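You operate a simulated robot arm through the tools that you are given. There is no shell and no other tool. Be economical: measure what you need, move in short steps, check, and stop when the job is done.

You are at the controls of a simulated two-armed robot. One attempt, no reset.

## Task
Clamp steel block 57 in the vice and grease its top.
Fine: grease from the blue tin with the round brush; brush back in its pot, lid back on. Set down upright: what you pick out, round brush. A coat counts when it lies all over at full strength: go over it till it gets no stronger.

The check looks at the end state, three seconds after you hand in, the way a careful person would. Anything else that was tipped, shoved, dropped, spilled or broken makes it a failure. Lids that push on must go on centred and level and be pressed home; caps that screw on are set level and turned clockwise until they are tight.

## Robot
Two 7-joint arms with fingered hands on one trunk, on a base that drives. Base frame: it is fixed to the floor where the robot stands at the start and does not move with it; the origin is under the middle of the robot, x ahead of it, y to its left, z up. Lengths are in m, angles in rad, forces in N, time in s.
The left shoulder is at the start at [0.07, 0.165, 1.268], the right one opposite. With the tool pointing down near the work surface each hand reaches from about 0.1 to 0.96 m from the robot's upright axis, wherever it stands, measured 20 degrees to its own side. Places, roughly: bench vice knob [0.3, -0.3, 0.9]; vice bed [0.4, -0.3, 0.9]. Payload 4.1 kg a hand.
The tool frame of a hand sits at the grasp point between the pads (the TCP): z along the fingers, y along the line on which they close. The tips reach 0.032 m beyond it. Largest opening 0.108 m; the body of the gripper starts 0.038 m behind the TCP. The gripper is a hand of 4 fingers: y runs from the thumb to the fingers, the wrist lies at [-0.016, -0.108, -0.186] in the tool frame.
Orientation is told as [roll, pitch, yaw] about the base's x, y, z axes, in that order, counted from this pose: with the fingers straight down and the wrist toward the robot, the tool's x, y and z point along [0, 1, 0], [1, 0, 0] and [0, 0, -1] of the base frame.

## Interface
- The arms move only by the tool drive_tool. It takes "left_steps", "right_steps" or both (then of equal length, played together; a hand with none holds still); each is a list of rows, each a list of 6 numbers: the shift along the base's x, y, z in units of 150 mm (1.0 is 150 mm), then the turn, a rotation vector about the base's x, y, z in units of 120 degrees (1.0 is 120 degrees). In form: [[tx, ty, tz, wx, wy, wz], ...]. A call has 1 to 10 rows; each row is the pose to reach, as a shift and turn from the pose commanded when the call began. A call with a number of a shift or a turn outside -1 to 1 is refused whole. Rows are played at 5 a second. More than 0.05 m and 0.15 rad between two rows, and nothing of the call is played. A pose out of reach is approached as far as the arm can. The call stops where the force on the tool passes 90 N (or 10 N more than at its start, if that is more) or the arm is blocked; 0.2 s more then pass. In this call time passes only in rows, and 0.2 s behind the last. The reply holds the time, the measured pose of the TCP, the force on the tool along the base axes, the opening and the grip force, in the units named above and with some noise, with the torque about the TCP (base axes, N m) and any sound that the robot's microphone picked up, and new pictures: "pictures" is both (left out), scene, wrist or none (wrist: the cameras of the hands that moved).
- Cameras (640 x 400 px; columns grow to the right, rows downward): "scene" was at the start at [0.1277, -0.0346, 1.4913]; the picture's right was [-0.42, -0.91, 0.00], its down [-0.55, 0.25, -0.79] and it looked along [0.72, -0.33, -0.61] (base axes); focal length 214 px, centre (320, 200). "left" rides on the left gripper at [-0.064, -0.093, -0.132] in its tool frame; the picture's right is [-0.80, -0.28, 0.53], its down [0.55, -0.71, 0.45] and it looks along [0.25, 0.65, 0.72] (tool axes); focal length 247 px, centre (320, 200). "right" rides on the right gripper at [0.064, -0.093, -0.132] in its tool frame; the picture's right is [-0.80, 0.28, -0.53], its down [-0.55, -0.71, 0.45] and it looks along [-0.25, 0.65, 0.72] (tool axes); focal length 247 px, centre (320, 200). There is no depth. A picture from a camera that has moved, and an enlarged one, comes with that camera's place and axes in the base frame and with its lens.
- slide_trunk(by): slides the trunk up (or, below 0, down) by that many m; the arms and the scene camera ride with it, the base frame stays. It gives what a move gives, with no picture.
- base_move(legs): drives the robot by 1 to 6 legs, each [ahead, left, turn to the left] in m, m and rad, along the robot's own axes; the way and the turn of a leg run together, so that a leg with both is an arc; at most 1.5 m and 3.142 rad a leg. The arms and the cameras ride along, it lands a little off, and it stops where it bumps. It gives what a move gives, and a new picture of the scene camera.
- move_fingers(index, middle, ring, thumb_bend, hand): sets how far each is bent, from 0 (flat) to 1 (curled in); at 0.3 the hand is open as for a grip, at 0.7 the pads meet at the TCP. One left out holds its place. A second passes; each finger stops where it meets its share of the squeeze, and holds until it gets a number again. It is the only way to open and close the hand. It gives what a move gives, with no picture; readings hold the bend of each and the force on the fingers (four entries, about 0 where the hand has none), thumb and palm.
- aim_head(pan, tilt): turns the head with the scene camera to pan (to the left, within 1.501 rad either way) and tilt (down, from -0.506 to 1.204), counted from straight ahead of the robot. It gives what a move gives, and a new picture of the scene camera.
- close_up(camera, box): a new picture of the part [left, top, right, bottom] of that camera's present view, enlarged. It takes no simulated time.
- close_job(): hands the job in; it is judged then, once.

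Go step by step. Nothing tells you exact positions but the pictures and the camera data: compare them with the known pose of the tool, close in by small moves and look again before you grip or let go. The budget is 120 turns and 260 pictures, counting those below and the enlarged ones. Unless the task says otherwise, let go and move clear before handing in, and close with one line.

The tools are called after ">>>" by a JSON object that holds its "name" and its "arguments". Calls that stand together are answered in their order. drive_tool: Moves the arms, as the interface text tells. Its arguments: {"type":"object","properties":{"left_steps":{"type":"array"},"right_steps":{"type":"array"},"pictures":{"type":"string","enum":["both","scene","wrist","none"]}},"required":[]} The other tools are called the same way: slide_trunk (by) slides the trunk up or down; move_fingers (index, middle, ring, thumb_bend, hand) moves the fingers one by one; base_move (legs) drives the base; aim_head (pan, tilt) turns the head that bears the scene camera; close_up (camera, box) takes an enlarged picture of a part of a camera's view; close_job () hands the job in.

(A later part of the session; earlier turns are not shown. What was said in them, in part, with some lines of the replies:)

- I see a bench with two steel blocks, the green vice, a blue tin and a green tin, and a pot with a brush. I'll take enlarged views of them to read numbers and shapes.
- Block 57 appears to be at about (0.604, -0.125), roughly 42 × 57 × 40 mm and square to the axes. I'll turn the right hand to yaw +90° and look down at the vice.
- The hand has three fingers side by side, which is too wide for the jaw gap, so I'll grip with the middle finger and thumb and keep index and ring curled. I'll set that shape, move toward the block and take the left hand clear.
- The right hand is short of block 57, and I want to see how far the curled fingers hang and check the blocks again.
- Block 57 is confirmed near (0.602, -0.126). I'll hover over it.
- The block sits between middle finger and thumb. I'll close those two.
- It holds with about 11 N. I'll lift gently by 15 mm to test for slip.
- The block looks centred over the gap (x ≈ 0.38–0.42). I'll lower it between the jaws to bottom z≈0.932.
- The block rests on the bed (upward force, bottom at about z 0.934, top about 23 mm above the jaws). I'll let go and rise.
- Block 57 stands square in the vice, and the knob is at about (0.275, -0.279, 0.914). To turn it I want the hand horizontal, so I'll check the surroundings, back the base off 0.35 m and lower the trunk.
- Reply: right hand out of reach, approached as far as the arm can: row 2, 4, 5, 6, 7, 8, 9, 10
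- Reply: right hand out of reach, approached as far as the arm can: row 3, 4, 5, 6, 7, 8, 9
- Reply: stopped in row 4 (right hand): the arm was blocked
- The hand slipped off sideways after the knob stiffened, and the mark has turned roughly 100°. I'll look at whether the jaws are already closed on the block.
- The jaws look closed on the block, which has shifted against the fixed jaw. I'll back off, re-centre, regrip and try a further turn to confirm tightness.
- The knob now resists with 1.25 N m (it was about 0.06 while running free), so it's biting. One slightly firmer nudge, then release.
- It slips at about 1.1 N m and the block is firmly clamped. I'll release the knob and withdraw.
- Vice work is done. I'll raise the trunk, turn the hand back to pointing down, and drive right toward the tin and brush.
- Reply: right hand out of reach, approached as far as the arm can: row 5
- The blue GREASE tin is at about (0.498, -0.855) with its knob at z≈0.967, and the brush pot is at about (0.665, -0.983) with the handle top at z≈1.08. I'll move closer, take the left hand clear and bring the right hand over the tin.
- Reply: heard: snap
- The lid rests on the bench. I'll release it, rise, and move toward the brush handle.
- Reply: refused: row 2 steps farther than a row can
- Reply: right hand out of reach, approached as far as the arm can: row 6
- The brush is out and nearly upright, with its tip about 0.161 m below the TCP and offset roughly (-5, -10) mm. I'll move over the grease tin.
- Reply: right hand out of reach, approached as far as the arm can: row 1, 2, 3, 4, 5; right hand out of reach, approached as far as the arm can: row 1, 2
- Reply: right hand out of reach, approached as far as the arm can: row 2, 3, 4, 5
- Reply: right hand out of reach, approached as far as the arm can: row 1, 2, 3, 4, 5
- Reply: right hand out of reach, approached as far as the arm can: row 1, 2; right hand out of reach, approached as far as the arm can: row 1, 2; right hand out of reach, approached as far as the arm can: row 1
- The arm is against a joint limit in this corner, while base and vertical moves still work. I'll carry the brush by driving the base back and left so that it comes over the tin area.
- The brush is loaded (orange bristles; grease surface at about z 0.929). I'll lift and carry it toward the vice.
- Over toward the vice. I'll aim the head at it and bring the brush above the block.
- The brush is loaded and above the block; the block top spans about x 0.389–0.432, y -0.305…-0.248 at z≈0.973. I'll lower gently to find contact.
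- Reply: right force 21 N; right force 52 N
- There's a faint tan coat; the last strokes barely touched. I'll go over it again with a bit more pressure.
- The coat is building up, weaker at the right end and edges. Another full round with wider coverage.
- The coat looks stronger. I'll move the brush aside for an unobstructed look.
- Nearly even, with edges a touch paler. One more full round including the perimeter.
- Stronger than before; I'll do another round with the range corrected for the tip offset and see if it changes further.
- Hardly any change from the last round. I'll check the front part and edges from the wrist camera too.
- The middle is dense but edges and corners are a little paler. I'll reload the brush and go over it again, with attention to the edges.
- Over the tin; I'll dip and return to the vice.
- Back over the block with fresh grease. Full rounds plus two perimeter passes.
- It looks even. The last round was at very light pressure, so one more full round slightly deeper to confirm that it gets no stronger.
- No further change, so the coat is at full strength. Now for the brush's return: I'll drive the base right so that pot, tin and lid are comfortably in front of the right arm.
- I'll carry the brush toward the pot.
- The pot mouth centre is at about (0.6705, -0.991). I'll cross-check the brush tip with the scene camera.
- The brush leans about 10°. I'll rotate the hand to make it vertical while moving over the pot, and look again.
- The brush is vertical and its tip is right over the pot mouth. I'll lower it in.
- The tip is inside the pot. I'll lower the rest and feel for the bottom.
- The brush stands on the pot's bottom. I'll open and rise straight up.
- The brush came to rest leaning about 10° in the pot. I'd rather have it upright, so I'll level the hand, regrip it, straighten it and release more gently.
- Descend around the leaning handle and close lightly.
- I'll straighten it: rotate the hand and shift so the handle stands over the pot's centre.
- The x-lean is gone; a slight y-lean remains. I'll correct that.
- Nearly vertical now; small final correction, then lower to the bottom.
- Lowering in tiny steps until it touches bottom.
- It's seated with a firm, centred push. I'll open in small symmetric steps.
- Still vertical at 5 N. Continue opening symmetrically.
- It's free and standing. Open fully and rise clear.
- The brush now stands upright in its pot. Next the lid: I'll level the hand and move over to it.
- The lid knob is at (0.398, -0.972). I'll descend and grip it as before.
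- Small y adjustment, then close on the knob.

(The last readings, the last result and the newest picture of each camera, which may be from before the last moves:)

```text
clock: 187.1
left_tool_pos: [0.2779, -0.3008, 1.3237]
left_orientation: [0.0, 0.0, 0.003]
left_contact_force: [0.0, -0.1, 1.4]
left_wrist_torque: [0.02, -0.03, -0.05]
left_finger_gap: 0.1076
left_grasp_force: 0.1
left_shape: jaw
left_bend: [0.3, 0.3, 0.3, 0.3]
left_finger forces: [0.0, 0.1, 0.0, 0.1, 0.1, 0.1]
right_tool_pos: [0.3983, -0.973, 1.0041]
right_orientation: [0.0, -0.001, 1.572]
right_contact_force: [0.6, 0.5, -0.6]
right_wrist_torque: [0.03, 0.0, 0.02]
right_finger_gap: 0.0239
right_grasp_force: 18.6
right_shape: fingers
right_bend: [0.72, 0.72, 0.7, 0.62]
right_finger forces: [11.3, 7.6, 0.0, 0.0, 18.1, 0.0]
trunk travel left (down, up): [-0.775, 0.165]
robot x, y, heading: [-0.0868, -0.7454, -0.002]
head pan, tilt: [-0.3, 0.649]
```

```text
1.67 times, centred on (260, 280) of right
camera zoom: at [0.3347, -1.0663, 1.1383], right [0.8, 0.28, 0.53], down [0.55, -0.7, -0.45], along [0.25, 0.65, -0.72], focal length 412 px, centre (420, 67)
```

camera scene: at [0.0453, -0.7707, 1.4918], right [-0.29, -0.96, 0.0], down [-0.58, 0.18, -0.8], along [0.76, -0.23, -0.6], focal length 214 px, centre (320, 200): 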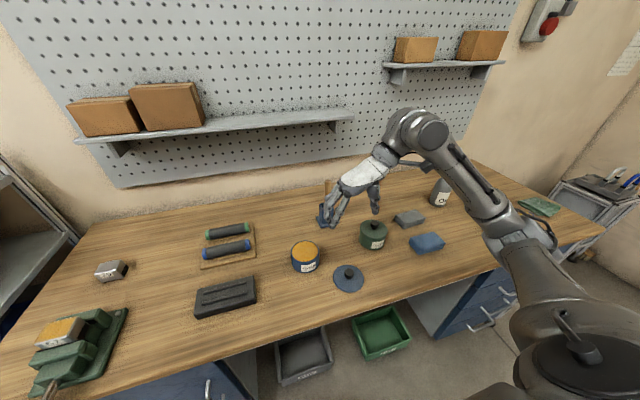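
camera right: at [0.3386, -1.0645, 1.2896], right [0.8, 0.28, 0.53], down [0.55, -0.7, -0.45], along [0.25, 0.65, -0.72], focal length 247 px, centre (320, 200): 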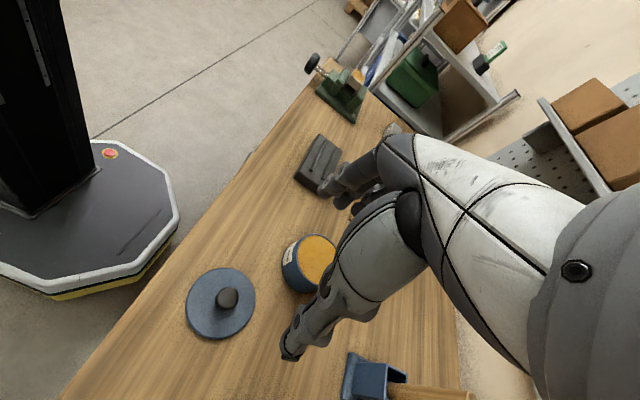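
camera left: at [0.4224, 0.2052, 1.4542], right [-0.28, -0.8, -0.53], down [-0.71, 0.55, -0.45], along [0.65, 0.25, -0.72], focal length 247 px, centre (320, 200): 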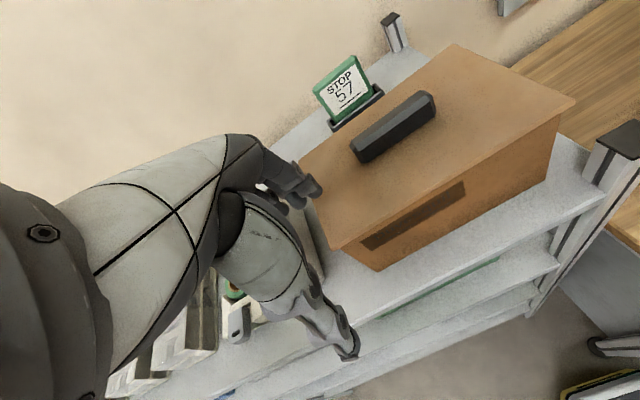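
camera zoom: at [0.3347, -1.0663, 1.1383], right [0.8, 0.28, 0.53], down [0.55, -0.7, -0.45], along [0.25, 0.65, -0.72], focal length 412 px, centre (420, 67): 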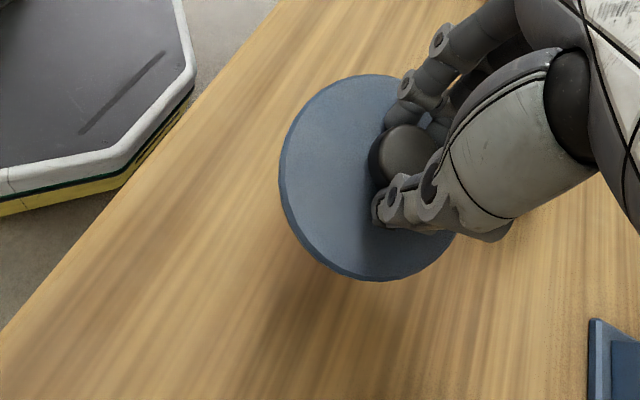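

The lid hangs tilted by several degrees. I'll set it back down, release, and regrip lower and more gently as the first time.

>>> {"name": "drive_tool", "arguments": {"right_steps": [[0, 0, -0.2, 0, 0, 0], [0, 0, -0.4, 0, 0, 0], [0, 0, -0.47, 0, 0, 0], [0, 0, -0.5, 0, 0, 0]], "pictures": "none"}}

>>> {"name": "move_fingers", "arguments": {"hand": "right", "index": 0.3, "middle": 0.3, "ring": 0.3, "thumb_bend": 0.3}}

>>> {"name": "close_up", "arguments": {"camera": "right", "box": [140, 160, 380, 400]}}

>>> {"name": "close_up", "arguments": {"camera": "scene", "box": [280, 190, 400, 310]}}

```text
clock: 188.1
left_tool_pos: [0.2776, -0.2988, 1.3236]
left_orientation: [0.0, -0.002, 0.001]
left_contact_force: [-0.3, 0.4, -0.2]
left_wrist_torque: [-0.01, -0.02, -0.03]
left_finger_gap: 0.1078
left_grasp_force: 0.1
left_shape: jaw
left_bend: [0.3, 0.3, 0.3, 0.3]
left_finger forces: [0.0, 0.0, 0.1, 0.0, 0.1, 0.0]
right_tool_pos: [0.3989, -0.9731, 0.931]
right_orientation: [-0.002, -0.001, 1.574]
right_contact_force: [0.8, 1.6, 6.7]
right_wrist_torque: [-0.29, -0.02, 0.04]
right_finger_gap: 0.0245
right_grasp_force: 18.5
right_shape: fingers
right_bend: [0.72, 0.72, 0.7, 0.62]
right_finger forces: [11.3, 8.2, 0.1, 0.1, 17.4, 0.1]
trunk travel left (down, up): [-0.775, 0.165]
robot x, y, heading: [-0.0824, -0.7465, 0.002]
head pan, tilt: [-0.3, 0.649]
```

```text
clock: 189.1
left_tool_pos: [0.2777, -0.3012, 1.3237]
left_orientation: [-0.002, 0.002, 0.002]
left_contact_force: [-0.3, 0.0, -0.1]
left_wrist_torque: [-0.03, -0.03, 0.01]
left_finger_gap: 0.1075
left_grasp_force: 0.1
left_shape: jaw
left_bend: [0.3, 0.3, 0.3, 0.3]
left_finger forces: [0.0, 0.0, 0.0, 0.0, 0.1, 0.0]
right_tool_pos: [0.3986, -0.9743, 0.9297]
right_orientation: [0.0, 0.001, 1.572]
right_contact_force: [1.0, 0.5, -0.1]
right_wrist_torque: [0.02, -0.03, 0.01]
right_finger_gap: 0.1082
right_grasp_force: 0.1
right_shape: fingers
right_bend: [0.3, 0.3, 0.3, 0.3]
right_finger forces: [0.0, 0.0, 0.0, 0.1, 0.1, 0.0]
trunk travel left (down, up): [-0.775, 0.165]
robot x, y, heading: [-0.0827, -0.7495, 0.001]
head pan, tilt: [-0.3, 0.649]
```

```text
1.67 times, centred on (260, 280) of right
camera zoom: at [0.3342, -1.0671, 1.0628], right [0.8, 0.28, 0.53], down [0.55, -0.7, -0.45], along [0.25, 0.65, -0.72], focal length 412 px, centre (420, 67)
```

zoom: 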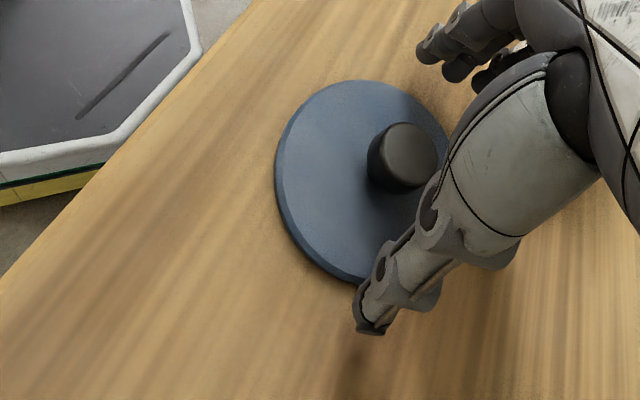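

```text
3.33 times, centred on (340, 250) of scene
camera zoom: at [0.0467, -0.7703, 1.4917], right [-0.29, -0.96, 0.0], down [-0.58, 0.18, -0.8], along [0.76, -0.23, -0.6], focal length 715 px, centre (253, 33)
```

zoom: 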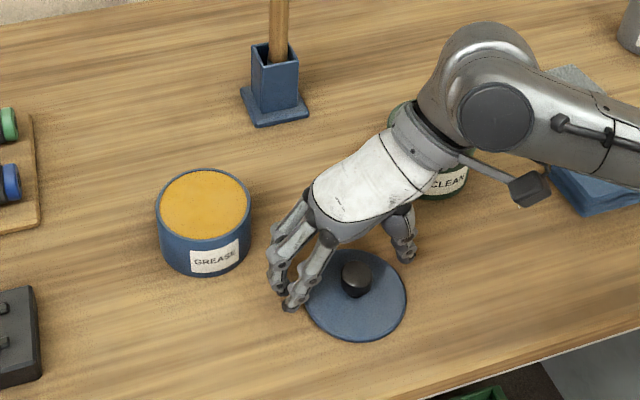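

The lid is flat again. Slight re-centring, a bit lower, and a gentle grip.

>>> {"name": "drive_tool", "arguments": {"right_steps": [[-0.008, -0.01, -0.022, 0, 0, 0]], "pictures": "none"}}

>>> {"name": "move_fingers", "arguments": {"hand": "right", "index": 0.7, "middle": 0.7, "ring": 0.7, "thumb_bend": 0.7}}

>>> {"name": "drive_tool", "arguments": {"right_steps": [[0, 0, 0.1, 0, 0, 0], [0, 0, 0.3, 0, 0, 0], [0, 0, 0.5, 0, 0, 0]], "pictures": "none"}}

>>> {"name": "close_up", "arguments": {"camera": "scene", "box": [280, 190, 400, 310]}}

>>> {"name": "close_up", "arguments": {"camera": "right", "box": [140, 160, 380, 400]}}

```text
clock: 189.5
left_tool_pos: [0.2769, -0.3006, 1.324]
left_orientation: [-0.001, 0.0, 0.002]
left_contact_force: [-0.5, -0.3, 0.6]
left_wrist_torque: [0.0, 0.0, 0.02]
left_finger_gap: 0.1078
left_grasp_force: 0.0
left_shape: jaw
left_bend: [0.3, 0.3, 0.3, 0.3]
left_finger forces: [0.0, 0.0, 0.0, 0.1, 0.0, 0.0]
right_tool_pos: [0.3979, -0.9753, 0.9271]
right_orientation: [0.0, 0.0, 1.573]
right_contact_force: [-0.2, 0.5, -0.9]
right_wrist_torque: [0.06, -0.01, 0.0]
right_finger_gap: 0.1083
right_grasp_force: 0.0
right_shape: fingers
right_bend: [0.3, 0.3, 0.3, 0.3]
right_finger forces: [0.0, 0.0, 0.0, 0.0, 0.1, 0.1]
trunk travel left (down, up): [-0.775, 0.165]
robot x, y, heading: [-0.0845, -0.748, -0.001]
head pan, tilt: [-0.3, 0.649]
```

```text
clock: 190.5
left_tool_pos: [0.2784, -0.3003, 1.3246]
left_orientation: [-0.001, 0.001, 0.002]
left_contact_force: [-0.3, -0.7, 0.0]
left_wrist_torque: [-0.02, -0.02, 0.02]
left_finger_gap: 0.1078
left_grasp_force: 0.1
left_shape: jaw
left_bend: [0.3, 0.3, 0.3, 0.3]
left_finger forces: [0.0, 0.1, 0.0, 0.0, 0.1, 0.1]
right_tool_pos: [0.3972, -0.9769, 0.9262]
right_orientation: [0.001, -0.002, 1.572]
right_contact_force: [-0.6, 0.2, -0.4]
right_wrist_torque: [-0.03, -0.03, 0.0]
right_finger_gap: 0.0255
right_grasp_force: 8.8
right_shape: fingers
right_bend: [0.63, 0.66, 0.7, 0.62]
right_finger forces: [4.9, 3.3, 0.1, 0.0, 8.4, 0.1]
trunk travel left (down, up): [-0.775, 0.165]
robot x, y, heading: [-0.0866, -0.7482, 0.002]
head pan, tilt: [-0.3, 0.649]
```

```text
clock: 191.3
left_tool_pos: [0.2764, -0.3, 1.3258]
left_orientation: [0.0, 0.001, 0.002]
left_contact_force: [-0.3, -0.1, -0.3]
left_wrist_torque: [-0.03, 0.01, 0.0]
left_finger_gap: 0.1077
left_grasp_force: 0.0
left_shape: jaw
left_bend: [0.3, 0.3, 0.3, 0.3]
left_finger forces: [0.1, 0.0, 0.1, 0.0, 0.0, 0.0]
right_tool_pos: [0.3986, -0.9753, 1.0021]
right_orientation: [0.0, 0.002, 1.573]
right_contact_force: [-0.4, -0.2, -0.4]
right_wrist_torque: [-0.01, -0.02, 0.02]
right_finger_gap: 0.0255
right_grasp_force: 8.3
right_shape: fingers
right_bend: [0.63, 0.66, 0.7, 0.62]
right_finger forces: [5.0, 3.3, 0.0, 0.1, 8.4, 0.1]
trunk travel left (down, up): [-0.775, 0.165]
robot x, y, heading: [-0.0834, -0.7498, 0.004]
head pan, tilt: [-0.3, 0.649]
```

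```text
3.33 times, centred on (340, 250) of scene
camera zoom: at [0.0465, -0.7701, 1.4916], right [-0.29, -0.96, 0.0], down [-0.58, 0.18, -0.8], along [0.76, -0.23, -0.6], focal length 715 px, centre (253, 33)
```

zoom: 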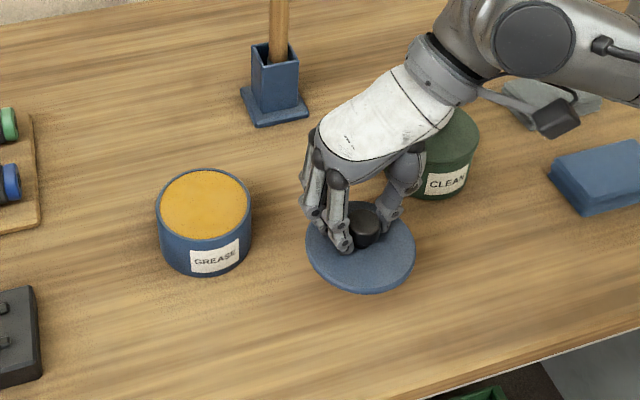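

```text
1.67 times, centred on (260, 280) of right
camera zoom: at [0.3343, -1.0689, 1.1352], right [0.8, 0.28, 0.53], down [0.55, -0.7, -0.45], along [0.25, 0.65, -0.72], focal length 412 px, centre (420, 67)
```

zoom: 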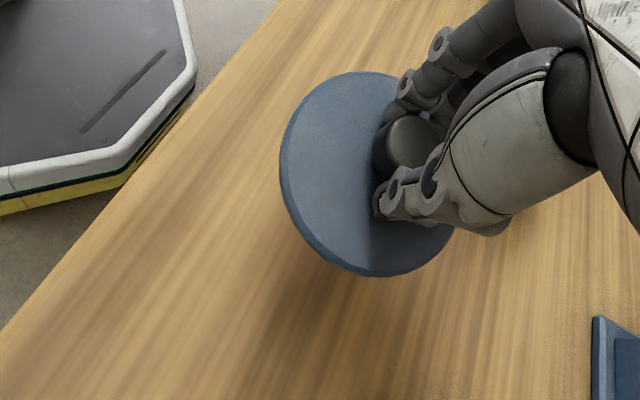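

Level now. I'll carry the lid above the tin.

>>> {"name": "drive_tool", "arguments": {"right_steps": [[0, 0, 0.2, 0, 0, 0], [0.2, 0.2, 0.2, 0, 0, 0], [0.4, 0.4, 0.2, 0, 0, 0], [0.6, 0.65, 0.2, 0, 0, 0], [0.667, 0.79, 0.2, 0, 0, 0], [0.667, 0.79, 0.1, 0, 0, 0]], "pictures": "none"}}

>>> {"name": "close_up", "arguments": {"camera": "scene", "box": [275, 190, 355, 290]}}

>>> {"name": "close_up", "arguments": {"camera": "right", "box": [140, 160, 380, 400]}}

```text
clock: 192.7
left_tool_pos: [0.2782, -0.3009, 1.3245]
left_orientation: [0.001, 0.001, 0.002]
left_contact_force: [0.5, -0.6, -0.4]
left_wrist_torque: [0.01, 0.01, -0.04]
left_finger_gap: 0.1077
left_grasp_force: 0.0
left_shape: jaw
left_bend: [0.3, 0.3, 0.3, 0.3]
left_finger forces: [0.1, 0.0, 0.0, 0.1, 0.0, 0.0]
right_tool_pos: [0.4994, -0.8546, 1.0177]
right_orientation: [0.002, -0.001, 1.572]
right_contact_force: [0.1, 0.0, -0.7]
right_wrist_torque: [0.01, -0.03, 0.02]
right_finger_gap: 0.0254
right_grasp_force: 8.3
right_shape: fingers
right_bend: [0.63, 0.66, 0.7, 0.62]
right_finger forces: [5.0, 3.4, 0.0, 0.0, 8.3, 0.1]
trunk travel left (down, up): [-0.775, 0.165]
robot x, y, heading: [-0.0858, -0.7458, 0.007]
head pan, tilt: [-0.3, 0.649]
```

```text
4.00 times, centred on (315, 240) of scene
camera zoom: at [0.0465, -0.7715, 1.4917], right [-0.29, -0.96, 0.0], down [-0.58, 0.18, -0.8], along [0.76, -0.23, -0.6], focal length 858 px, centre (340, 40)
```

zoom: 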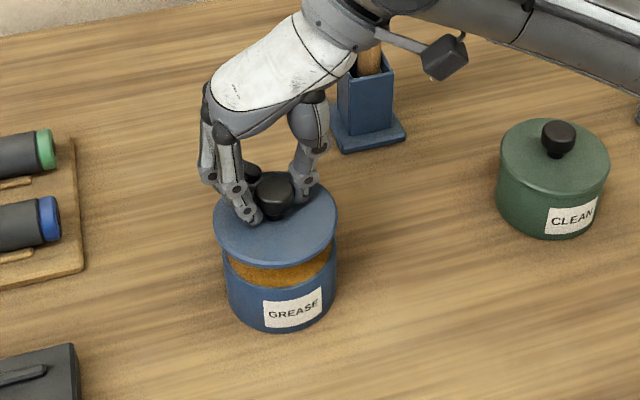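

```text
1.67 times, centred on (260, 280) of right
camera zoom: at [0.4338, -0.9481, 1.1511], right [0.8, 0.28, 0.53], down [0.55, -0.7, -0.45], along [0.25, 0.65, -0.72], focal length 412 px, centre (420, 67)
```

zoom: 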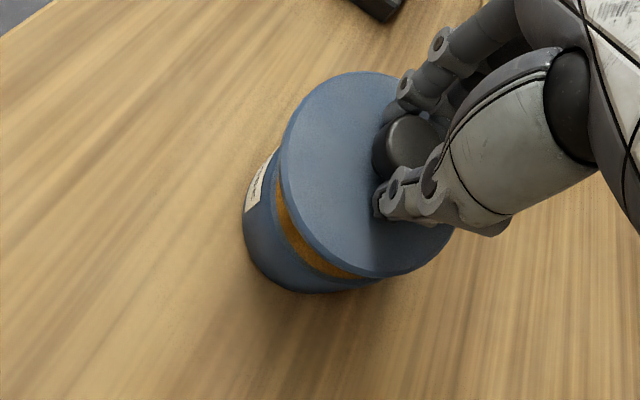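

The lid's centre is about 3 mm off in y. I'll correct that and lower to just above the rim.

>>> {"name": "drive_tool", "arguments": {"right_steps": [[-0.004, -0.023, 0, 0, 0, 0], [-0.004, -0.023, -0.08, 0, 0, 0], [-0.004, -0.023, -0.15, 0, 0, 0]], "pictures": "none"}}

>>> {"name": "close_up", "arguments": {"camera": "scene", "box": [285, 220, 335, 280]}}

>>> {"name": "close_up", "arguments": {"camera": "right", "box": [180, 180, 340, 340]}}

```text
clock: 193.5
left_tool_pos: [0.278, -0.3019, 1.3245]
left_orientation: [0.001, 0.001, 0.001]
left_contact_force: [0.6, -0.2, 0.2]
left_wrist_torque: [0.02, -0.02, 0.01]
left_finger_gap: 0.1078
left_grasp_force: 0.1
left_shape: jaw
left_bend: [0.3, 0.3, 0.3, 0.3]
left_finger forces: [0.1, 0.1, 0.0, 0.0, 0.0, 0.0]
right_tool_pos: [0.4972, -0.859, 0.9955]
right_orientation: [-0.001, 0.0, 1.571]
right_contact_force: [0.2, 0.4, -0.3]
right_wrist_torque: [0.02, 0.01, 0.01]
right_finger_gap: 0.0253
right_grasp_force: 8.2
right_shape: fingers
right_bend: [0.63, 0.66, 0.7, 0.62]
right_finger forces: [5.0, 3.5, 0.0, 0.0, 8.2, 0.1]
trunk travel left (down, up): [-0.775, 0.165]
robot x, y, heading: [-0.085, -0.7471, -0.0]
head pan, tilt: [-0.3, 0.649]
```

```text
6.67 times, centred on (310, 250) of scene
camera zoom: at [0.0471, -0.77, 1.4917], right [-0.29, -0.96, 0.0], down [-0.58, 0.18, -0.8], along [0.76, -0.23, -0.6], focal length 1430 px, centre (387, -133)
```

zoom: 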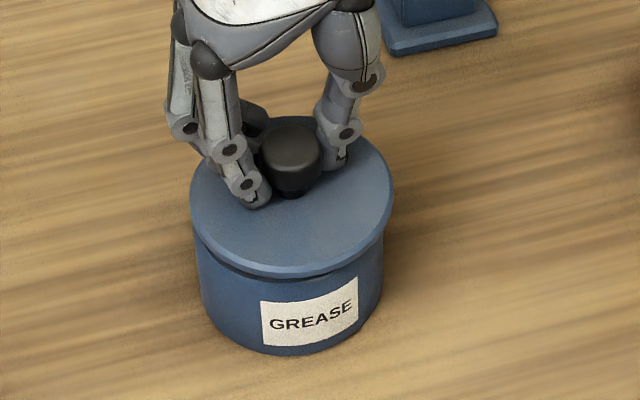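

```text
2.50 times, centred on (260, 260) of right
camera zoom: at [0.4335, -0.952, 1.1284], right [0.8, 0.28, 0.53], down [0.55, -0.7, -0.45], along [0.25, 0.65, -0.72], focal length 617 px, centre (470, 50)
```

zoom: 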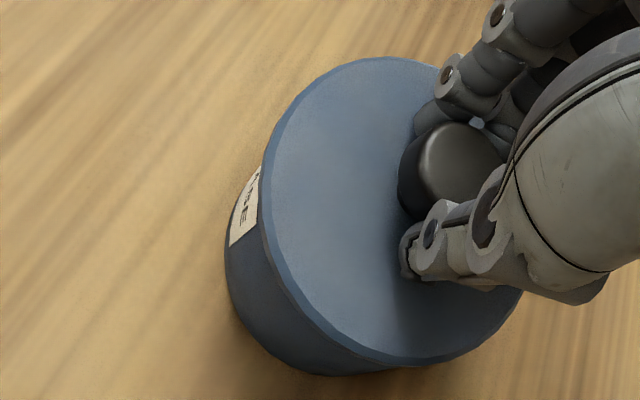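

Lid and tin line up within about 1–2 mm. I'll lower until it seats.

>>> {"name": "drive_tool", "arguments": {"right_steps": [[0.004, 0.006, -0.02, 0, 0, 0], [0.004, 0.006, -0.04, 0, 0, 0], [0.004, 0.006, -0.055, 0, 0, 0]], "pictures": "none"}}

>>> {"name": "drive_tool", "arguments": {"right_steps": [[0, 0, -0.01, 0, 0, 0], [0, 0, -0.02, 0, 0, 0]], "pictures": "none"}}

>>> {"name": "close_up", "arguments": {"camera": "scene", "box": [285, 220, 335, 280]}}

>>> {"name": "close_up", "arguments": {"camera": "right", "box": [180, 180, 340, 340]}}

```text
clock: 194.3
left_tool_pos: [0.2778, -0.3003, 1.3234]
left_orientation: [-0.001, 0.0, 0.001]
left_contact_force: [-1.1, 0.4, -0.6]
left_wrist_torque: [0.01, 0.01, -0.02]
left_finger_gap: 0.1076
left_grasp_force: 0.0
left_shape: jaw
left_bend: [0.3, 0.3, 0.3, 0.3]
left_finger forces: [0.0, 0.0, 0.0, 0.0, 0.1, 0.0]
right_tool_pos: [0.4972, -0.8592, 0.9861]
right_orientation: [-0.001, 0.0, 1.573]
right_contact_force: [0.7, -0.2, 0.1]
right_wrist_torque: [0.02, 0.01, 0.03]
right_finger_gap: 0.0254
right_grasp_force: 7.9
right_shape: fingers
right_bend: [0.63, 0.66, 0.7, 0.62]
right_finger forces: [5.1, 3.5, 0.1, 0.0, 8.2, 0.0]
trunk travel left (down, up): [-0.775, 0.165]
robot x, y, heading: [-0.0841, -0.7457, 0.002]
head pan, tilt: [-0.3, 0.649]
```

```text
clock: 194.9
left_tool_pos: [0.277, -0.2996, 1.3241]
left_orientation: [0.001, 0.001, 0.003]
left_contact_force: [0.0, 0.1, 0.0]
left_wrist_torque: [-0.01, 0.0, -0.02]
left_finger_gap: 0.1079
left_grasp_force: 0.1
left_shape: jaw
left_bend: [0.3, 0.3, 0.3, 0.3]
left_finger forces: [0.0, 0.1, 0.0, 0.0, 0.0, 0.0]
right_tool_pos: [0.4988, -0.8587, 0.9839]
right_orientation: [0.0, 0.001, 1.575]
right_contact_force: [-0.4, 0.5, 0.9]
right_wrist_torque: [0.01, -0.02, 0.01]
right_finger_gap: 0.0254
right_grasp_force: 8.1
right_shape: fingers
right_bend: [0.63, 0.66, 0.7, 0.62]
right_finger forces: [5.0, 3.4, 0.1, 0.1, 8.2, 0.0]
trunk travel left (down, up): [-0.775, 0.165]
robot x, y, heading: [-0.0863, -0.7465, 0.003]
head pan, tilt: [-0.3, 0.649]
```

```text
6.67 times, centred on (310, 250) of scene
camera zoom: at [0.0468, -0.7703, 1.4917], right [-0.29, -0.96, 0.0], down [-0.58, 0.18, -0.8], along [0.76, -0.23, -0.6], focal length 1430 px, centre (387, -133)
```

zoom: 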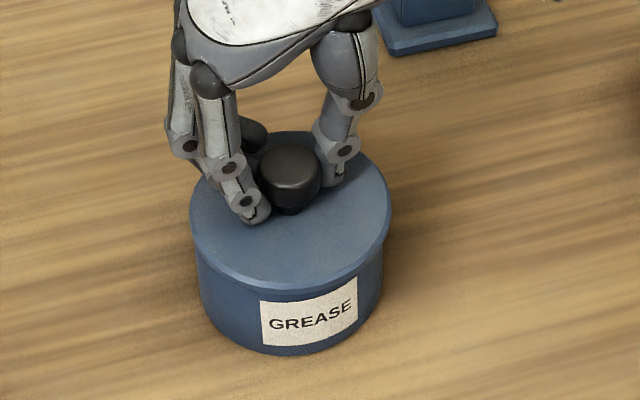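

```text
2.50 times, centred on (260, 260) of right
camera zoom: at [0.4337, -0.9514, 1.1166], right [0.8, 0.28, 0.53], down [0.55, -0.7, -0.45], along [0.25, 0.65, -0.72], focal length 617 px, centre (470, 50)
```

zoom: 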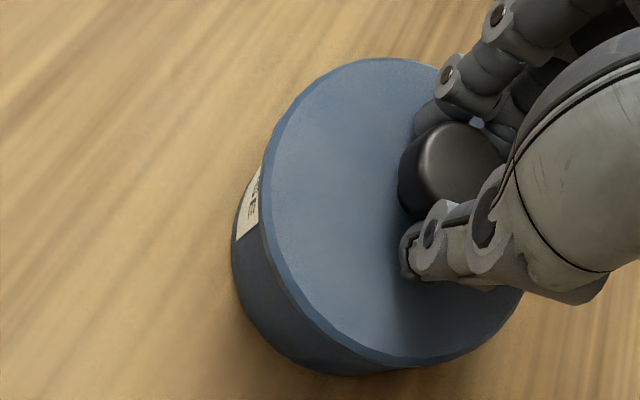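

No contact yet; continue down in small steps, listening for the snap.

>>> {"name": "drive_tool", "arguments": {"right_steps": [[0, 0, -0.01, 0, 0, 0], [0, 0, -0.02, 0, 0, 0]], "pictures": "none"}}

>>> {"name": "drive_tool", "arguments": {"right_steps": [[0, 0, -0.01, 0, 0, 0], [0, 0, -0.02, 0, 0, 0]], "pictures": "none"}}

>>> {"name": "close_up", "arguments": {"camera": "scene", "box": [285, 220, 335, 280]}}

```text
clock: 195.5
left_tool_pos: [0.2767, -0.2997, 1.3235]
left_orientation: [-0.001, -0.002, 0.001]
left_contact_force: [-0.4, -0.2, -0.1]
left_wrist_torque: [-0.01, -0.01, 0.0]
left_finger_gap: 0.1076
left_grasp_force: 0.1
left_shape: jaw
left_bend: [0.3, 0.3, 0.3, 0.3]
left_finger forces: [0.0, 0.0, 0.1, 0.1, 0.1, 0.1]
right_tool_pos: [0.498, -0.8578, 0.9823]
right_orientation: [-0.004, -0.003, 1.573]
right_contact_force: [0.4, -0.3, 9.7]
right_wrist_torque: [-0.03, -0.03, 0.01]
right_finger_gap: 0.0253
right_grasp_force: 9.3
right_shape: fingers
right_bend: [0.63, 0.66, 0.7, 0.62]
right_finger forces: [5.8, 4.4, 0.0, 0.1, 9.2, 0.1]
trunk travel left (down, up): [-0.775, 0.165]
robot x, y, heading: [-0.0912, -0.746, 0.004]
head pan, tilt: [-0.3, 0.649]
```

```text
clock: 196.1
left_tool_pos: [0.2765, -0.2993, 1.3245]
left_orientation: [0.0, -0.003, 0.002]
left_contact_force: [0.6, 0.6, 0.3]
left_wrist_torque: [0.01, -0.01, 0.02]
left_finger_gap: 0.1078
left_grasp_force: 0.1
left_shape: jaw
left_bend: [0.3, 0.3, 0.3, 0.3]
left_finger forces: [0.1, 0.0, 0.0, 0.1, 0.0, 0.0]
right_tool_pos: [0.4979, -0.8585, 0.9798]
right_orientation: [-0.003, -0.002, 1.573]
right_contact_force: [4.0, 1.2, 21.2]
right_wrist_torque: [-0.14, -0.08, 0.02]
right_finger_gap: 0.0249
right_grasp_force: 13.2
right_shape: fingers
right_bend: [0.65, 0.66, 0.7, 0.62]
right_finger forces: [7.5, 5.1, 0.0, 0.0, 14.1, 0.1]
trunk travel left (down, up): [-0.775, 0.165]
robot x, y, heading: [-0.0865, -0.7475, 0.003]
head pan, tilt: [-0.3, 0.649]
```

```text
6.67 times, centred on (310, 250) of scene
camera zoom: at [0.0449, -0.7695, 1.4921], right [-0.29, -0.96, 0.0], down [-0.58, 0.18, -0.8], along [0.76, -0.23, -0.6], focal length 1430 px, centre (387, -133)
```

zoom: 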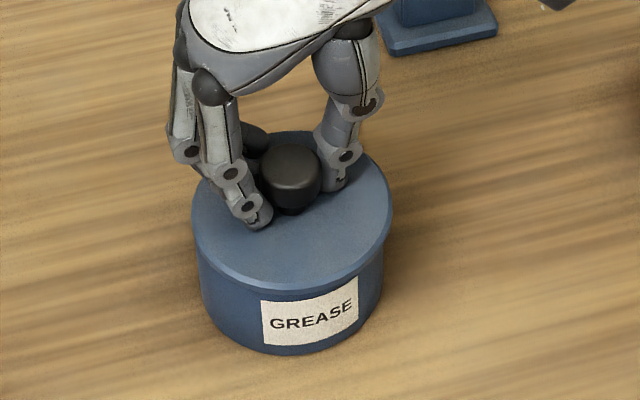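

It's seated on the rim. I'll press further to snap it home.

>>> {"name": "drive_tool", "arguments": {"right_steps": [[0, 0, -0.013, 0, 0, 0], [0, 0, -0.026, 0, 0, 0], [0, 0, -0.04, 0, 0, 0]], "pictures": "none"}}

>>> {"name": "close_up", "arguments": {"camera": "scene", "box": [285, 220, 335, 280]}}

```text
clock: 196.9
left_tool_pos: [0.2726, -0.2992, 1.3265]
left_orientation: [-0.002, -0.005, 0.003]
left_contact_force: [1.0, 0.0, -0.4]
left_wrist_torque: [0.01, -0.01, 0.02]
left_finger_gap: 0.1078
left_grasp_force: 0.0
left_shape: jaw
left_bend: [0.3, 0.3, 0.3, 0.3]
left_finger forces: [0.1, 0.0, 0.1, 0.0, 0.0, 0.0]
right_tool_pos: [0.4968, -0.8576, 0.9793]
right_orientation: [-0.013, -0.005, 1.571]
right_contact_force: [13.7, 0.8, 57.9]
right_wrist_torque: [-0.9, -0.28, 0.21]
right_finger_gap: 0.0251
right_grasp_force: 32.8
right_shape: fingers
right_bend: [0.66, 0.67, 0.7, 0.64]
right_finger forces: [13.1, 5.2, 0.1, 0.1, 45.4, 0.0]
trunk travel left (down, up): [-0.775, 0.165]
robot x, y, heading: [-0.0841, -0.7473, 0.002]
head pan, tilt: [-0.3, 0.649]
```

```text
6.67 times, centred on (310, 250) of scene
camera zoom: at [0.0418, -0.7682, 1.4928], right [-0.29, -0.96, 0.0], down [-0.58, 0.18, -0.8], along [0.76, -0.23, -0.6], focal length 1430 px, centre (387, -133)
```

zoom: 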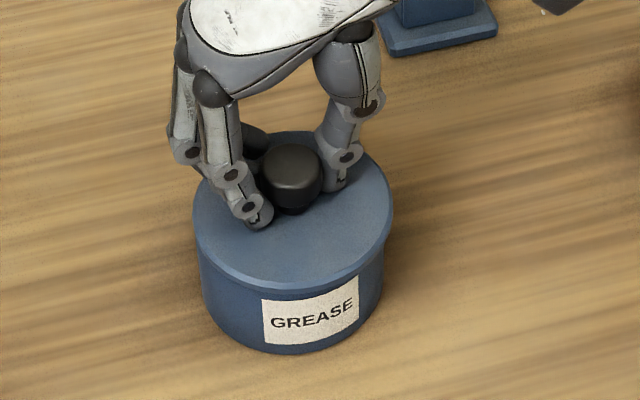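

58 N with no snap, and the push is off-centre. I'll ease off, release, and look at how the lid sits.

>>> {"name": "drive_tool", "arguments": {"right_steps": [[0, 0, 0.03, 0, 0, 0], [0, 0, 0.05, 0, 0, 0]], "pictures": "none"}}

>>> {"name": "move_fingers", "arguments": {"hand": "right", "index": 0.3, "middle": 0.3, "ring": 0.3, "thumb_bend": 0.3}}

>>> {"name": "drive_tool", "arguments": {"right_steps": [[0, 0, 0.3, 0, 0, 0], [0, 0, 0.6, 0, 0, 0]], "pictures": "none"}}

>>> {"name": "close_up", "arguments": {"camera": "scene", "box": [285, 220, 335, 280]}}

>>> {"name": "close_up", "arguments": {"camera": "right", "box": [160, 160, 360, 360]}}

```text
clock: 197.5
left_tool_pos: [0.2758, -0.2996, 1.3242]
left_orientation: [-0.002, -0.001, 0.002]
left_contact_force: [-0.3, -0.9, -0.6]
left_wrist_torque: [-0.02, -0.02, 0.04]
left_finger_gap: 0.1079
left_grasp_force: 0.0
left_shape: jaw
left_bend: [0.3, 0.3, 0.3, 0.3]
left_finger forces: [0.1, 0.0, 0.0, 0.0, 0.1, 0.0]
right_tool_pos: [0.497, -0.859, 0.9797]
right_orientation: [0.001, 0.001, 1.574]
right_contact_force: [8.1, 5.9, 22.6]
right_wrist_torque: [0.23, -0.14, -0.02]
right_finger_gap: 0.025
right_grasp_force: 17.5
right_shape: fingers
right_bend: [0.65, 0.66, 0.7, 0.64]
right_finger forces: [15.5, 6.6, 0.0, 0.0, 11.9, 0.0]
trunk travel left (down, up): [-0.775, 0.165]
robot x, y, heading: [-0.0864, -0.742, 0.001]
head pan, tilt: [-0.3, 0.649]
```

```text
clock: 198.5
left_tool_pos: [0.2772, -0.302, 1.3241]
left_orientation: [0.0, 0.0, 0.002]
left_contact_force: [0.4, -0.4, -0.3]
left_wrist_torque: [0.04, 0.02, 0.03]
left_finger_gap: 0.1076
left_grasp_force: 0.2
left_shape: jaw
left_bend: [0.3, 0.3, 0.3, 0.3]
left_finger forces: [0.0, 0.0, 0.0, 0.1, 0.1, 0.1]
right_tool_pos: [0.4963, -0.8598, 0.9794]
right_orientation: [0.0, -0.002, 1.571]
right_contact_force: [0.1, -0.5, -0.3]
right_wrist_torque: [0.0, 0.02, 0.0]
right_finger_gap: 0.1084
right_grasp_force: 0.0
right_shape: fingers
right_bend: [0.3, 0.3, 0.3, 0.3]
right_finger forces: [0.0, 0.1, 0.0, 0.0, 0.0, 0.0]
trunk travel left (down, up): [-0.775, 0.165]
robot x, y, heading: [-0.0874, -0.7467, 0.005]
head pan, tilt: [-0.3, 0.649]
heard: snap
```

```text
clock: 199.1
left_tool_pos: [0.2765, -0.2994, 1.3248]
left_orientation: [0.001, -0.002, 0.001]
left_contact_force: [-0.4, 0.2, 0.1]
left_wrist_torque: [0.01, 0.02, 0.0]
left_finger_gap: 0.1078
left_grasp_force: 0.1
left_shape: jaw
left_bend: [0.3, 0.3, 0.3, 0.3]
left_finger forces: [0.0, 0.0, 0.1, 0.0, 0.0, 0.0]
right_tool_pos: [0.5011, -0.8585, 1.0699]
right_orientation: [0.001, -0.001, 1.574]
right_contact_force: [-0.2, 0.1, -0.3]
right_wrist_torque: [0.01, -0.01, -0.01]
right_finger_gap: 0.1081
right_grasp_force: 0.1
right_shape: fingers
right_bend: [0.3, 0.3, 0.3, 0.3]
right_finger forces: [0.1, 0.1, 0.0, 0.0, 0.1, 0.0]
trunk travel left (down, up): [-0.775, 0.165]
robot x, y, heading: [-0.0842, -0.7459, 0.001]
head pan, tilt: [-0.3, 0.649]
```

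```text
6.67 times, centred on (310, 250) of scene
camera zoom: at [0.0456, -0.77, 1.4917], right [-0.29, -0.96, 0.0], down [-0.58, 0.18, -0.8], along [0.76, -0.23, -0.6], focal length 1430 px, centre (387, -133)
```

zoom: 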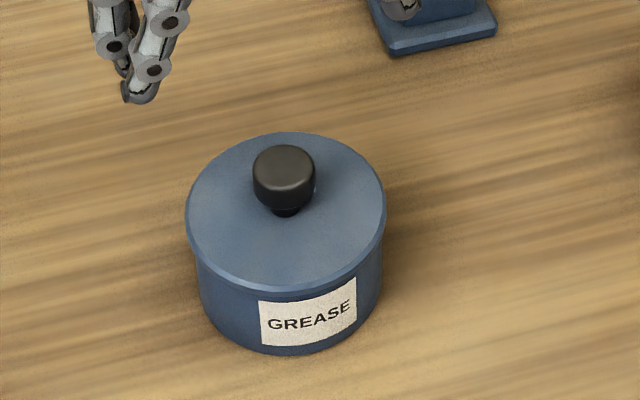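

```text
2.00 times, centred on (260, 260) of right
camera zoom: at [0.4367, -0.9517, 1.2034], right [0.8, 0.29, 0.53], down [0.55, -0.7, -0.45], along [0.25, 0.65, -0.72], focal length 494 px, centre (440, 80)
```

zoom: 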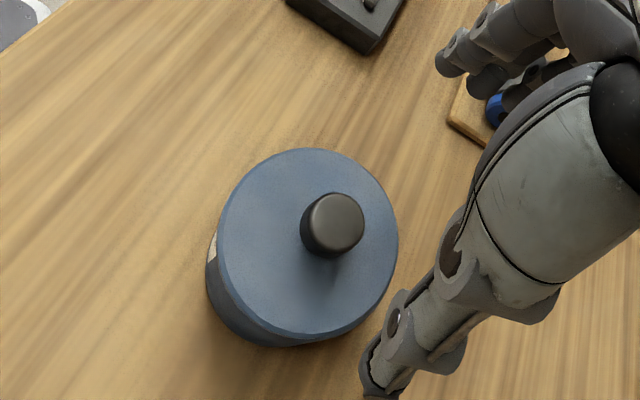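

A snap was heard on release, and the lid sits centred and level. I'll press once on the knob with closed fingers to make sure it's home.

>>> {"name": "move_fingers", "arguments": {"hand": "right", "index": 0.7, "middle": 0.7, "ring": 0.7, "thumb_bend": 0.7}}

>>> {"name": "drive_tool", "arguments": {"right_steps": [[-0.01, 0, -0.1, 0, 0, 0], [-0.01, 0, -0.25, 0, 0, 0], [-0.01, 0, -0.35, 0, 0, 0]], "pictures": "none"}}

>>> {"name": "close_up", "arguments": {"camera": "scene", "box": [285, 200, 345, 270]}}

>>> {"name": "close_up", "arguments": {"camera": "right", "box": [160, 160, 360, 360]}}

```text
clock: 200.1
left_tool_pos: [0.2776, -0.2999, 1.324]
left_orientation: [0.0, 0.0, 0.003]
left_contact_force: [-0.4, 0.5, 0.0]
left_wrist_torque: [-0.04, 0.03, 0.03]
left_finger_gap: 0.1079
left_grasp_force: 0.0
left_shape: jaw
left_bend: [0.3, 0.3, 0.3, 0.3]
left_finger forces: [0.0, 0.0, 0.1, 0.0, 0.1, 0.1]
right_tool_pos: [0.5016, -0.8597, 1.0695]
right_orientation: [0.002, 0.0, 1.573]
right_contact_force: [-0.7, 0.5, -0.8]
right_wrist_torque: [0.01, 0.0, -0.01]
right_finger_gap: 0.0035
right_grasp_force: 0.0
right_shape: fingers
right_bend: [0.7, 0.7, 0.7, 0.7]
right_finger forces: [0.0, 0.0, 0.0, 0.1, 0.0, 0.0]
trunk travel left (down, up): [-0.775, 0.165]
robot x, y, heading: [-0.0845, -0.7482, 0.001]
head pan, tilt: [-0.3, 0.649]
```

```text
clock: 200.9
left_tool_pos: [0.2776, -0.3001, 1.3239]
left_orientation: [0.001, 0.0, 0.002]
left_contact_force: [0.2, 0.1, -0.2]
left_wrist_torque: [-0.01, 0.02, -0.02]
left_finger_gap: 0.1076
left_grasp_force: 0.0
left_shape: jaw
left_bend: [0.3, 0.3, 0.3, 0.3]
left_finger forces: [0.0, 0.0, 0.1, 0.0, 0.0, 0.0]
right_tool_pos: [0.4983, -0.8595, 1.0185]
right_orientation: [-0.001, 0.0, 1.573]
right_contact_force: [0.1, 0.4, 0.6]
right_wrist_torque: [-0.03, 0.01, 0.03]
right_finger_gap: 0.0034
right_grasp_force: 0.0
right_shape: fingers
right_bend: [0.7, 0.7, 0.7, 0.7]
right_finger forces: [0.0, 0.1, 0.1, 0.0, 0.0, 0.0]
trunk travel left (down, up): [-0.775, 0.165]
robot x, y, heading: [-0.0869, -0.7474, 0.002]
head pan, tilt: [-0.3, 0.649]
```

```text
5.71 times, centred on (315, 235) of scene
camera zoom: at [0.0469, -0.7704, 1.4917], right [-0.29, -0.96, 0.0], down [-0.58, 0.18, -0.8], along [0.76, -0.23, -0.6], focal length 1226 px, centre (349, 0)
```

zoom: 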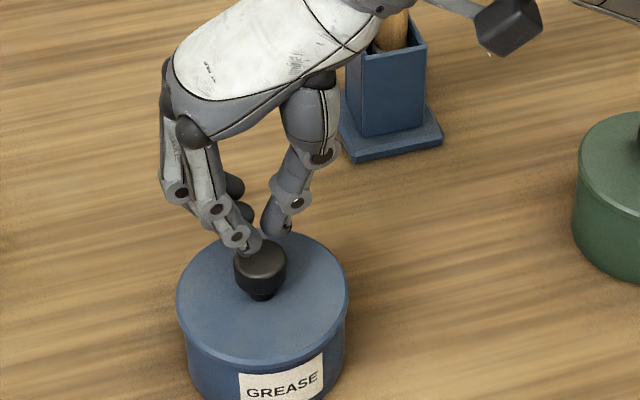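

```text
2.00 times, centred on (260, 260) of right
camera zoom: at [0.4338, -0.9521, 1.151], right [0.8, 0.28, 0.53], down [0.55, -0.7, -0.45], along [0.25, 0.65, -0.72], focal length 494 px, centre (440, 80)
```

zoom: 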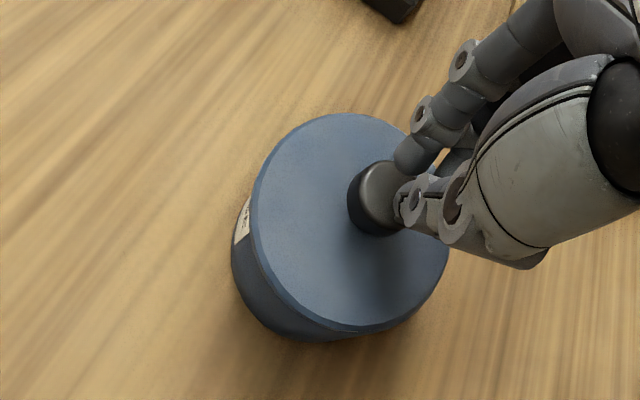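

The fingertips are over the knob. I'll press down in small steps.

>>> {"name": "drive_tool", "arguments": {"right_steps": [[0, 0, -0.04, 0, 0, 0], [0, 0, -0.07, 0, 0, 0], [0, 0, -0.09, 0, 0, 0]], "pictures": "none"}}

>>> {"name": "drive_tool", "arguments": {"right_steps": [[0, 0, -0.02, 0, 0, 0], [0, 0, -0.035, 0, 0, 0]], "pictures": "none"}}

>>> {"name": "close_up", "arguments": {"camera": "scene", "box": [285, 200, 345, 270]}}

```text
clock: 201.7
left_tool_pos: [0.2767, -0.3019, 1.3261]
left_orientation: [0.001, -0.002, 0.001]
left_contact_force: [-0.1, 0.2, 0.7]
left_wrist_torque: [-0.01, -0.01, -0.01]
left_finger_gap: 0.1075
left_grasp_force: 0.1
left_shape: jaw
left_bend: [0.3, 0.3, 0.3, 0.3]
left_finger forces: [0.0, 0.0, 0.1, 0.0, 0.1, 0.0]
right_tool_pos: [0.4962, -0.8589, 1.0067]
right_orientation: [-0.008, 0.0, 1.57]
right_contact_force: [3.0, -3.1, 21.7]
right_wrist_torque: [-0.37, 0.0, 0.05]
right_finger_gap: 0.0038
right_grasp_force: 10.5
right_shape: fingers
right_bend: [0.7, 0.7, 0.7, 0.7]
right_finger forces: [1.0, 0.1, 0.1, 0.0, 21.1, 0.0]
trunk travel left (down, up): [-0.775, 0.165]
robot x, y, heading: [-0.0868, -0.7467, -0.0]
head pan, tilt: [-0.3, 0.649]
```

```text
clock: 202.3
left_tool_pos: [0.2713, -0.3009, 1.3257]
left_orientation: [0.001, -0.005, 0.001]
left_contact_force: [0.5, -0.6, 0.0]
left_wrist_torque: [-0.01, 0.02, -0.01]
left_finger_gap: 0.1075
left_grasp_force: 0.0
left_shape: jaw
left_bend: [0.3, 0.3, 0.3, 0.3]
left_finger forces: [0.1, 0.0, 0.1, 0.0, 0.1, 0.0]
right_tool_pos: [0.4962, -0.8588, 1.0072]
right_orientation: [-0.015, -0.006, 1.571]
right_contact_force: [9.7, -7.7, 66.1]
right_wrist_torque: [-0.93, -0.1, 0.13]
right_finger_gap: 0.0037
right_grasp_force: 33.1
right_shape: fingers
right_bend: [0.7, 0.7, 0.7, 0.7]
right_finger forces: [9.2, 0.1, 0.0, 0.0, 56.6, 0.0]
trunk travel left (down, up): [-0.775, 0.165]
robot x, y, heading: [-0.0847, -0.7449, 0.004]
head pan, tilt: [-0.3, 0.649]
```

```text
5.71 times, centred on (315, 235) of scene
camera zoom: at [0.04, -0.7699, 1.4932], right [-0.29, -0.96, 0.0], down [-0.57, 0.18, -0.8], along [0.76, -0.23, -0.6], focal length 1226 px, centre (349, 0)
```

zoom: 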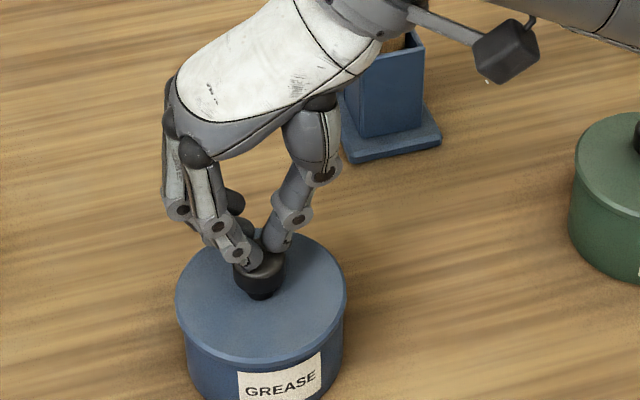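

66 N and it doesn't move any further, so the lid is home. I'll lift off, open the hand, move clear and inspect everything.

>>> {"name": "drive_tool", "arguments": {"right_steps": [[0, 0, 0.05, 0, 0, 0], [0, 0, 0.3, 0, 0, 0], [0, 0, 0.6, 0, 0, 0], [0, 0, 0.9, 0, 0, 0]], "pictures": "none"}}

>>> {"name": "drive_tool", "arguments": {"right_steps": [[-0.25, 0, 0.2, 0, 0, 0], [-0.5, 0, 0.4, 0, 0, 0], [-0.75, 0, 0.5, 0, 0, 0]], "pictures": "none"}}

>>> {"name": "move_fingers", "arguments": {"hand": "right", "index": 0.3, "middle": 0.3, "ring": 0.3, "thumb_bend": 0.3}}

>>> {"name": "aim_head", "arguments": {"pan": -0.1, "tilt": 0.65}}

>>> {"name": "close_up", "arguments": {"camera": "scene", "box": [300, 130, 480, 290]}}

>>> {"name": "close_up", "arguments": {"camera": "scene", "box": [60, 220, 220, 360]}}

```text
clock: 203.3
left_tool_pos: [0.2788, -0.2997, 1.3236]
left_orientation: [-0.001, 0.003, 0.002]
left_contact_force: [0.3, -0.1, 0.2]
left_wrist_torque: [0.0, 0.02, 0.04]
left_finger_gap: 0.1076
left_grasp_force: 0.1
left_shape: jaw
left_bend: [0.3, 0.3, 0.3, 0.3]
left_finger forces: [0.1, 0.0, 0.1, 0.1, 0.0, 0.0]
right_tool_pos: [0.4972, -0.8581, 1.1323]
right_orientation: [0.003, 0.002, 1.573]
right_contact_force: [0.0, -0.4, 0.2]
right_wrist_torque: [0.02, 0.01, 0.0]
right_finger_gap: 0.0031
right_grasp_force: 0.1
right_shape: fingers
right_bend: [0.7, 0.7, 0.7, 0.7]
right_finger forces: [0.0, 0.1, 0.1, 0.0, 0.1, 0.0]
trunk travel left (down, up): [-0.775, 0.165]
robot x, y, heading: [-0.0871, -0.7449, 0.007]
head pan, tilt: [-0.3, 0.649]
```

```text
clock: 204.1
left_tool_pos: [0.2767, -0.3006, 1.3253]
left_orientation: [0.001, -0.001, 0.002]
left_contact_force: [0.2, -0.6, 0.6]
left_wrist_torque: [0.02, -0.02, 0.02]
left_finger_gap: 0.1079
left_grasp_force: 0.0
left_shape: jaw
left_bend: [0.3, 0.3, 0.3, 0.3]
left_finger forces: [0.0, 0.0, 0.0, 0.0, 0.0, 0.0]
right_tool_pos: [0.3814, -0.8547, 1.2085]
right_orientation: [0.001, 0.001, 1.571]
right_contact_force: [0.1, -0.4, -0.3]
right_wrist_torque: [-0.03, -0.01, 0.0]
right_finger_gap: 0.0032
right_grasp_force: 0.0
right_shape: fingers
right_bend: [0.7, 0.7, 0.7, 0.7]
right_finger forces: [0.0, 0.0, 0.0, 0.1, 0.1, 0.1]
trunk travel left (down, up): [-0.775, 0.165]
robot x, y, heading: [-0.0859, -0.7449, 0.001]
head pan, tilt: [-0.3, 0.649]
```

```text
clock: 205.1
left_tool_pos: [0.2783, -0.3004, 1.3236]
left_orientation: [0.001, 0.0, 0.002]
left_contact_force: [-0.3, 0.0, 0.3]
left_wrist_torque: [0.0, -0.05, -0.03]
left_finger_gap: 0.1077
left_grasp_force: 0.1
left_shape: jaw
left_bend: [0.3, 0.3, 0.3, 0.3]
left_finger forces: [0.0, 0.0, 0.0, 0.0, 0.0, 0.1]
right_tool_pos: [0.3834, -0.8565, 1.2087]
right_orientation: [0.0, 0.0, 1.572]
right_contact_force: [-0.8, 0.7, 0.3]
right_wrist_torque: [0.02, 0.0, -0.04]
right_finger_gap: 0.1084
right_grasp_force: 0.0
right_shape: fingers
right_bend: [0.3, 0.3, 0.3, 0.3]
right_finger forces: [0.0, 0.0, 0.0, 0.0, 0.1, 0.0]
trunk travel left (down, up): [-0.775, 0.165]
robot x, y, heading: [-0.0859, -0.7445, 0.003]
head pan, tilt: [-0.3, 0.649]
```

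```text
clock: 205.8
left_tool_pos: [0.2779, -0.3006, 1.3231]
left_orientation: [0.0, 0.0, 0.002]
left_contact_force: [0.1, 0.7, -0.1]
left_wrist_torque: [-0.01, -0.02, -0.01]
left_finger_gap: 0.1079
left_grasp_force: 0.0
left_shape: jaw
left_bend: [0.3, 0.3, 0.3, 0.3]
left_finger forces: [0.1, 0.1, 0.1, 0.1, 0.0, 0.0]
right_tool_pos: [0.3833, -0.8547, 1.2077]
right_orientation: [0.0, -0.001, 1.571]
right_contact_force: [-0.3, 0.2, 0.3]
right_wrist_torque: [0.02, -0.02, 0.03]
right_finger_gap: 0.1081
right_grasp_force: 0.0
right_shape: fingers
right_bend: [0.3, 0.3, 0.3, 0.3]
right_finger forces: [0.0, 0.0, 0.0, 0.0, 0.1, 0.1]
trunk travel left (down, up): [-0.775, 0.165]
robot x, y, heading: [-0.0837, -0.7456, 0.002]
head pan, tilt: [-0.099, 0.649]
camera scene: at [0.0501, -0.7533, 1.4917], right [-0.1, -1.0, 0.0], down [-0.6, 0.06, -0.8], along [0.79, -0.08, -0.6], focal length 214 px, centre (320, 200)
```

scene: 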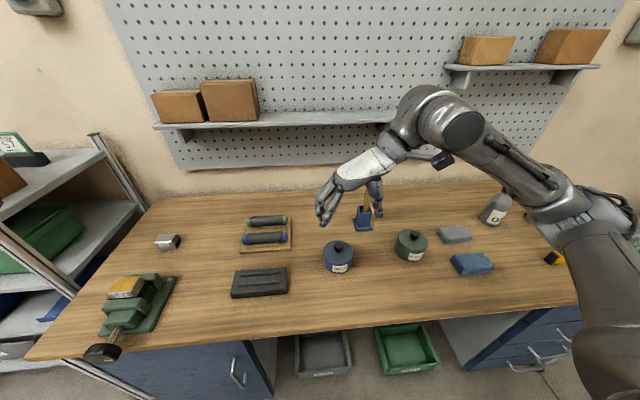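

```text
2.50 times, centred on (390, 210) of scene
camera zoom: at [0.0501, -0.7533, 1.4917], right [-0.1, -1.0, 0.0], down [-0.6, 0.06, -0.8], along [0.79, -0.08, -0.6], focal length 536 px, centre (145, 175)
```

zoom: 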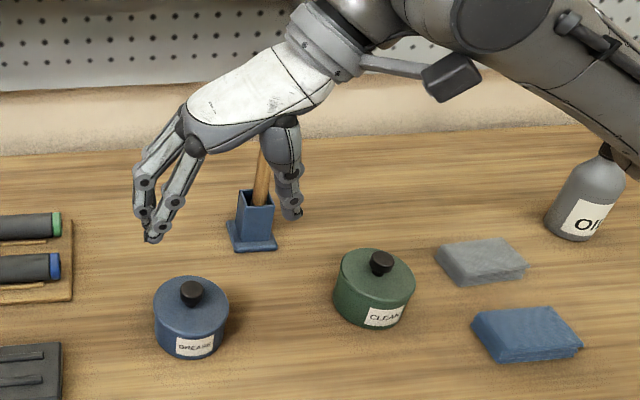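

```text
2.86 times, centred on (140, 290) of scene
camera zoom: at [0.0501, -0.7533, 1.4917], right [-0.1, -1.0, 0.0], down [-0.6, 0.06, -0.8], along [0.79, -0.08, -0.6], focal length 613 px, centre (834, -57)
```

zoom: 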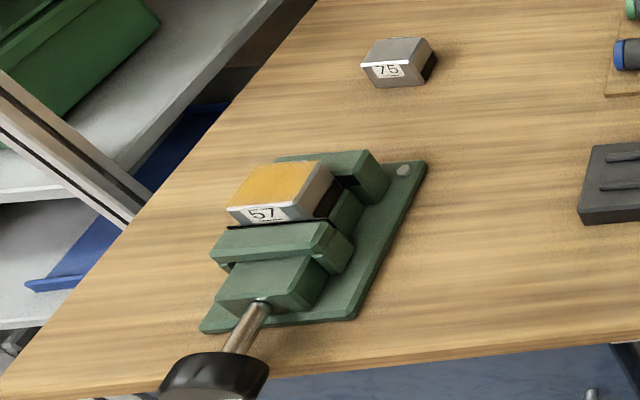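

Everything looks in place. I'll move the right hand a bit farther away and take a last look at the brush and tin.

>>> {"name": "drive_tool", "arguments": {"right_steps": [[-0.1, -0.3, 0.1, 0, 0, 0], [-0.2, -0.6, 0.1, 0, 0, 0], [-0.3, -0.9, 0.1, 0, 0, 0]], "pictures": "none"}}

>>> {"name": "close_up", "arguments": {"camera": "scene", "box": [310, 170, 440, 280]}}

```text
clock: 206.6
left_tool_pos: [0.2772, -0.3007, 1.3254]
left_orientation: [0.0, -0.002, 0.004]
left_contact_force: [-0.9, 0.0, -0.1]
left_wrist_torque: [0.01, 0.0, 0.04]
left_finger_gap: 0.1077
left_grasp_force: 0.1
left_shape: jaw
left_bend: [0.3, 0.3, 0.3, 0.3]
left_finger forces: [0.0, 0.1, 0.1, 0.0, 0.0, 0.0]
right_tool_pos: [0.3391, -0.9897, 1.2265]
right_orientation: [-0.001, 0.001, 1.575]
right_contact_force: [0.5, 0.2, 0.4]
right_wrist_torque: [0.0, 0.04, 0.02]
right_finger_gap: 0.1084
right_grasp_force: 0.0
right_shape: fingers
right_bend: [0.3, 0.3, 0.3, 0.3]
right_finger forces: [0.1, 0.0, 0.0, 0.0, 0.1, 0.0]
trunk travel left (down, up): [-0.775, 0.165]
robot x, y, heading: [-0.0848, -0.7496, 0.006]
head pan, tilt: [-0.099, 0.649]
```

```text
3.64 times, centred on (375, 225) of scene
camera zoom: at [0.0488, -0.7542, 1.4918], right [-0.1, -1.0, 0.0], down [-0.6, 0.06, -0.8], along [0.79, -0.08, -0.6], focal length 780 px, centre (120, 109)
```

zoom: 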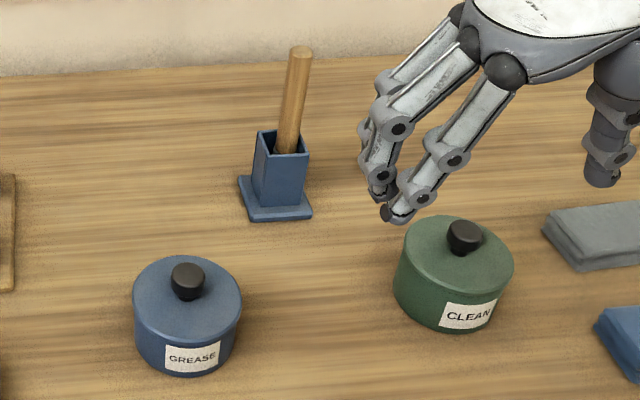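

The block is clamped and greased, the brush stands in its pot, and the lid is on. I'm handing in.

>>> {"name": "close_job", "arguments": {}}

```text
The job is handed in.
```

Steel block 57 is clamped in the vice with an even coat of grease over its top. The round brush is back upright in its pot, and the blue tin's lid is on, centred and pressed home.
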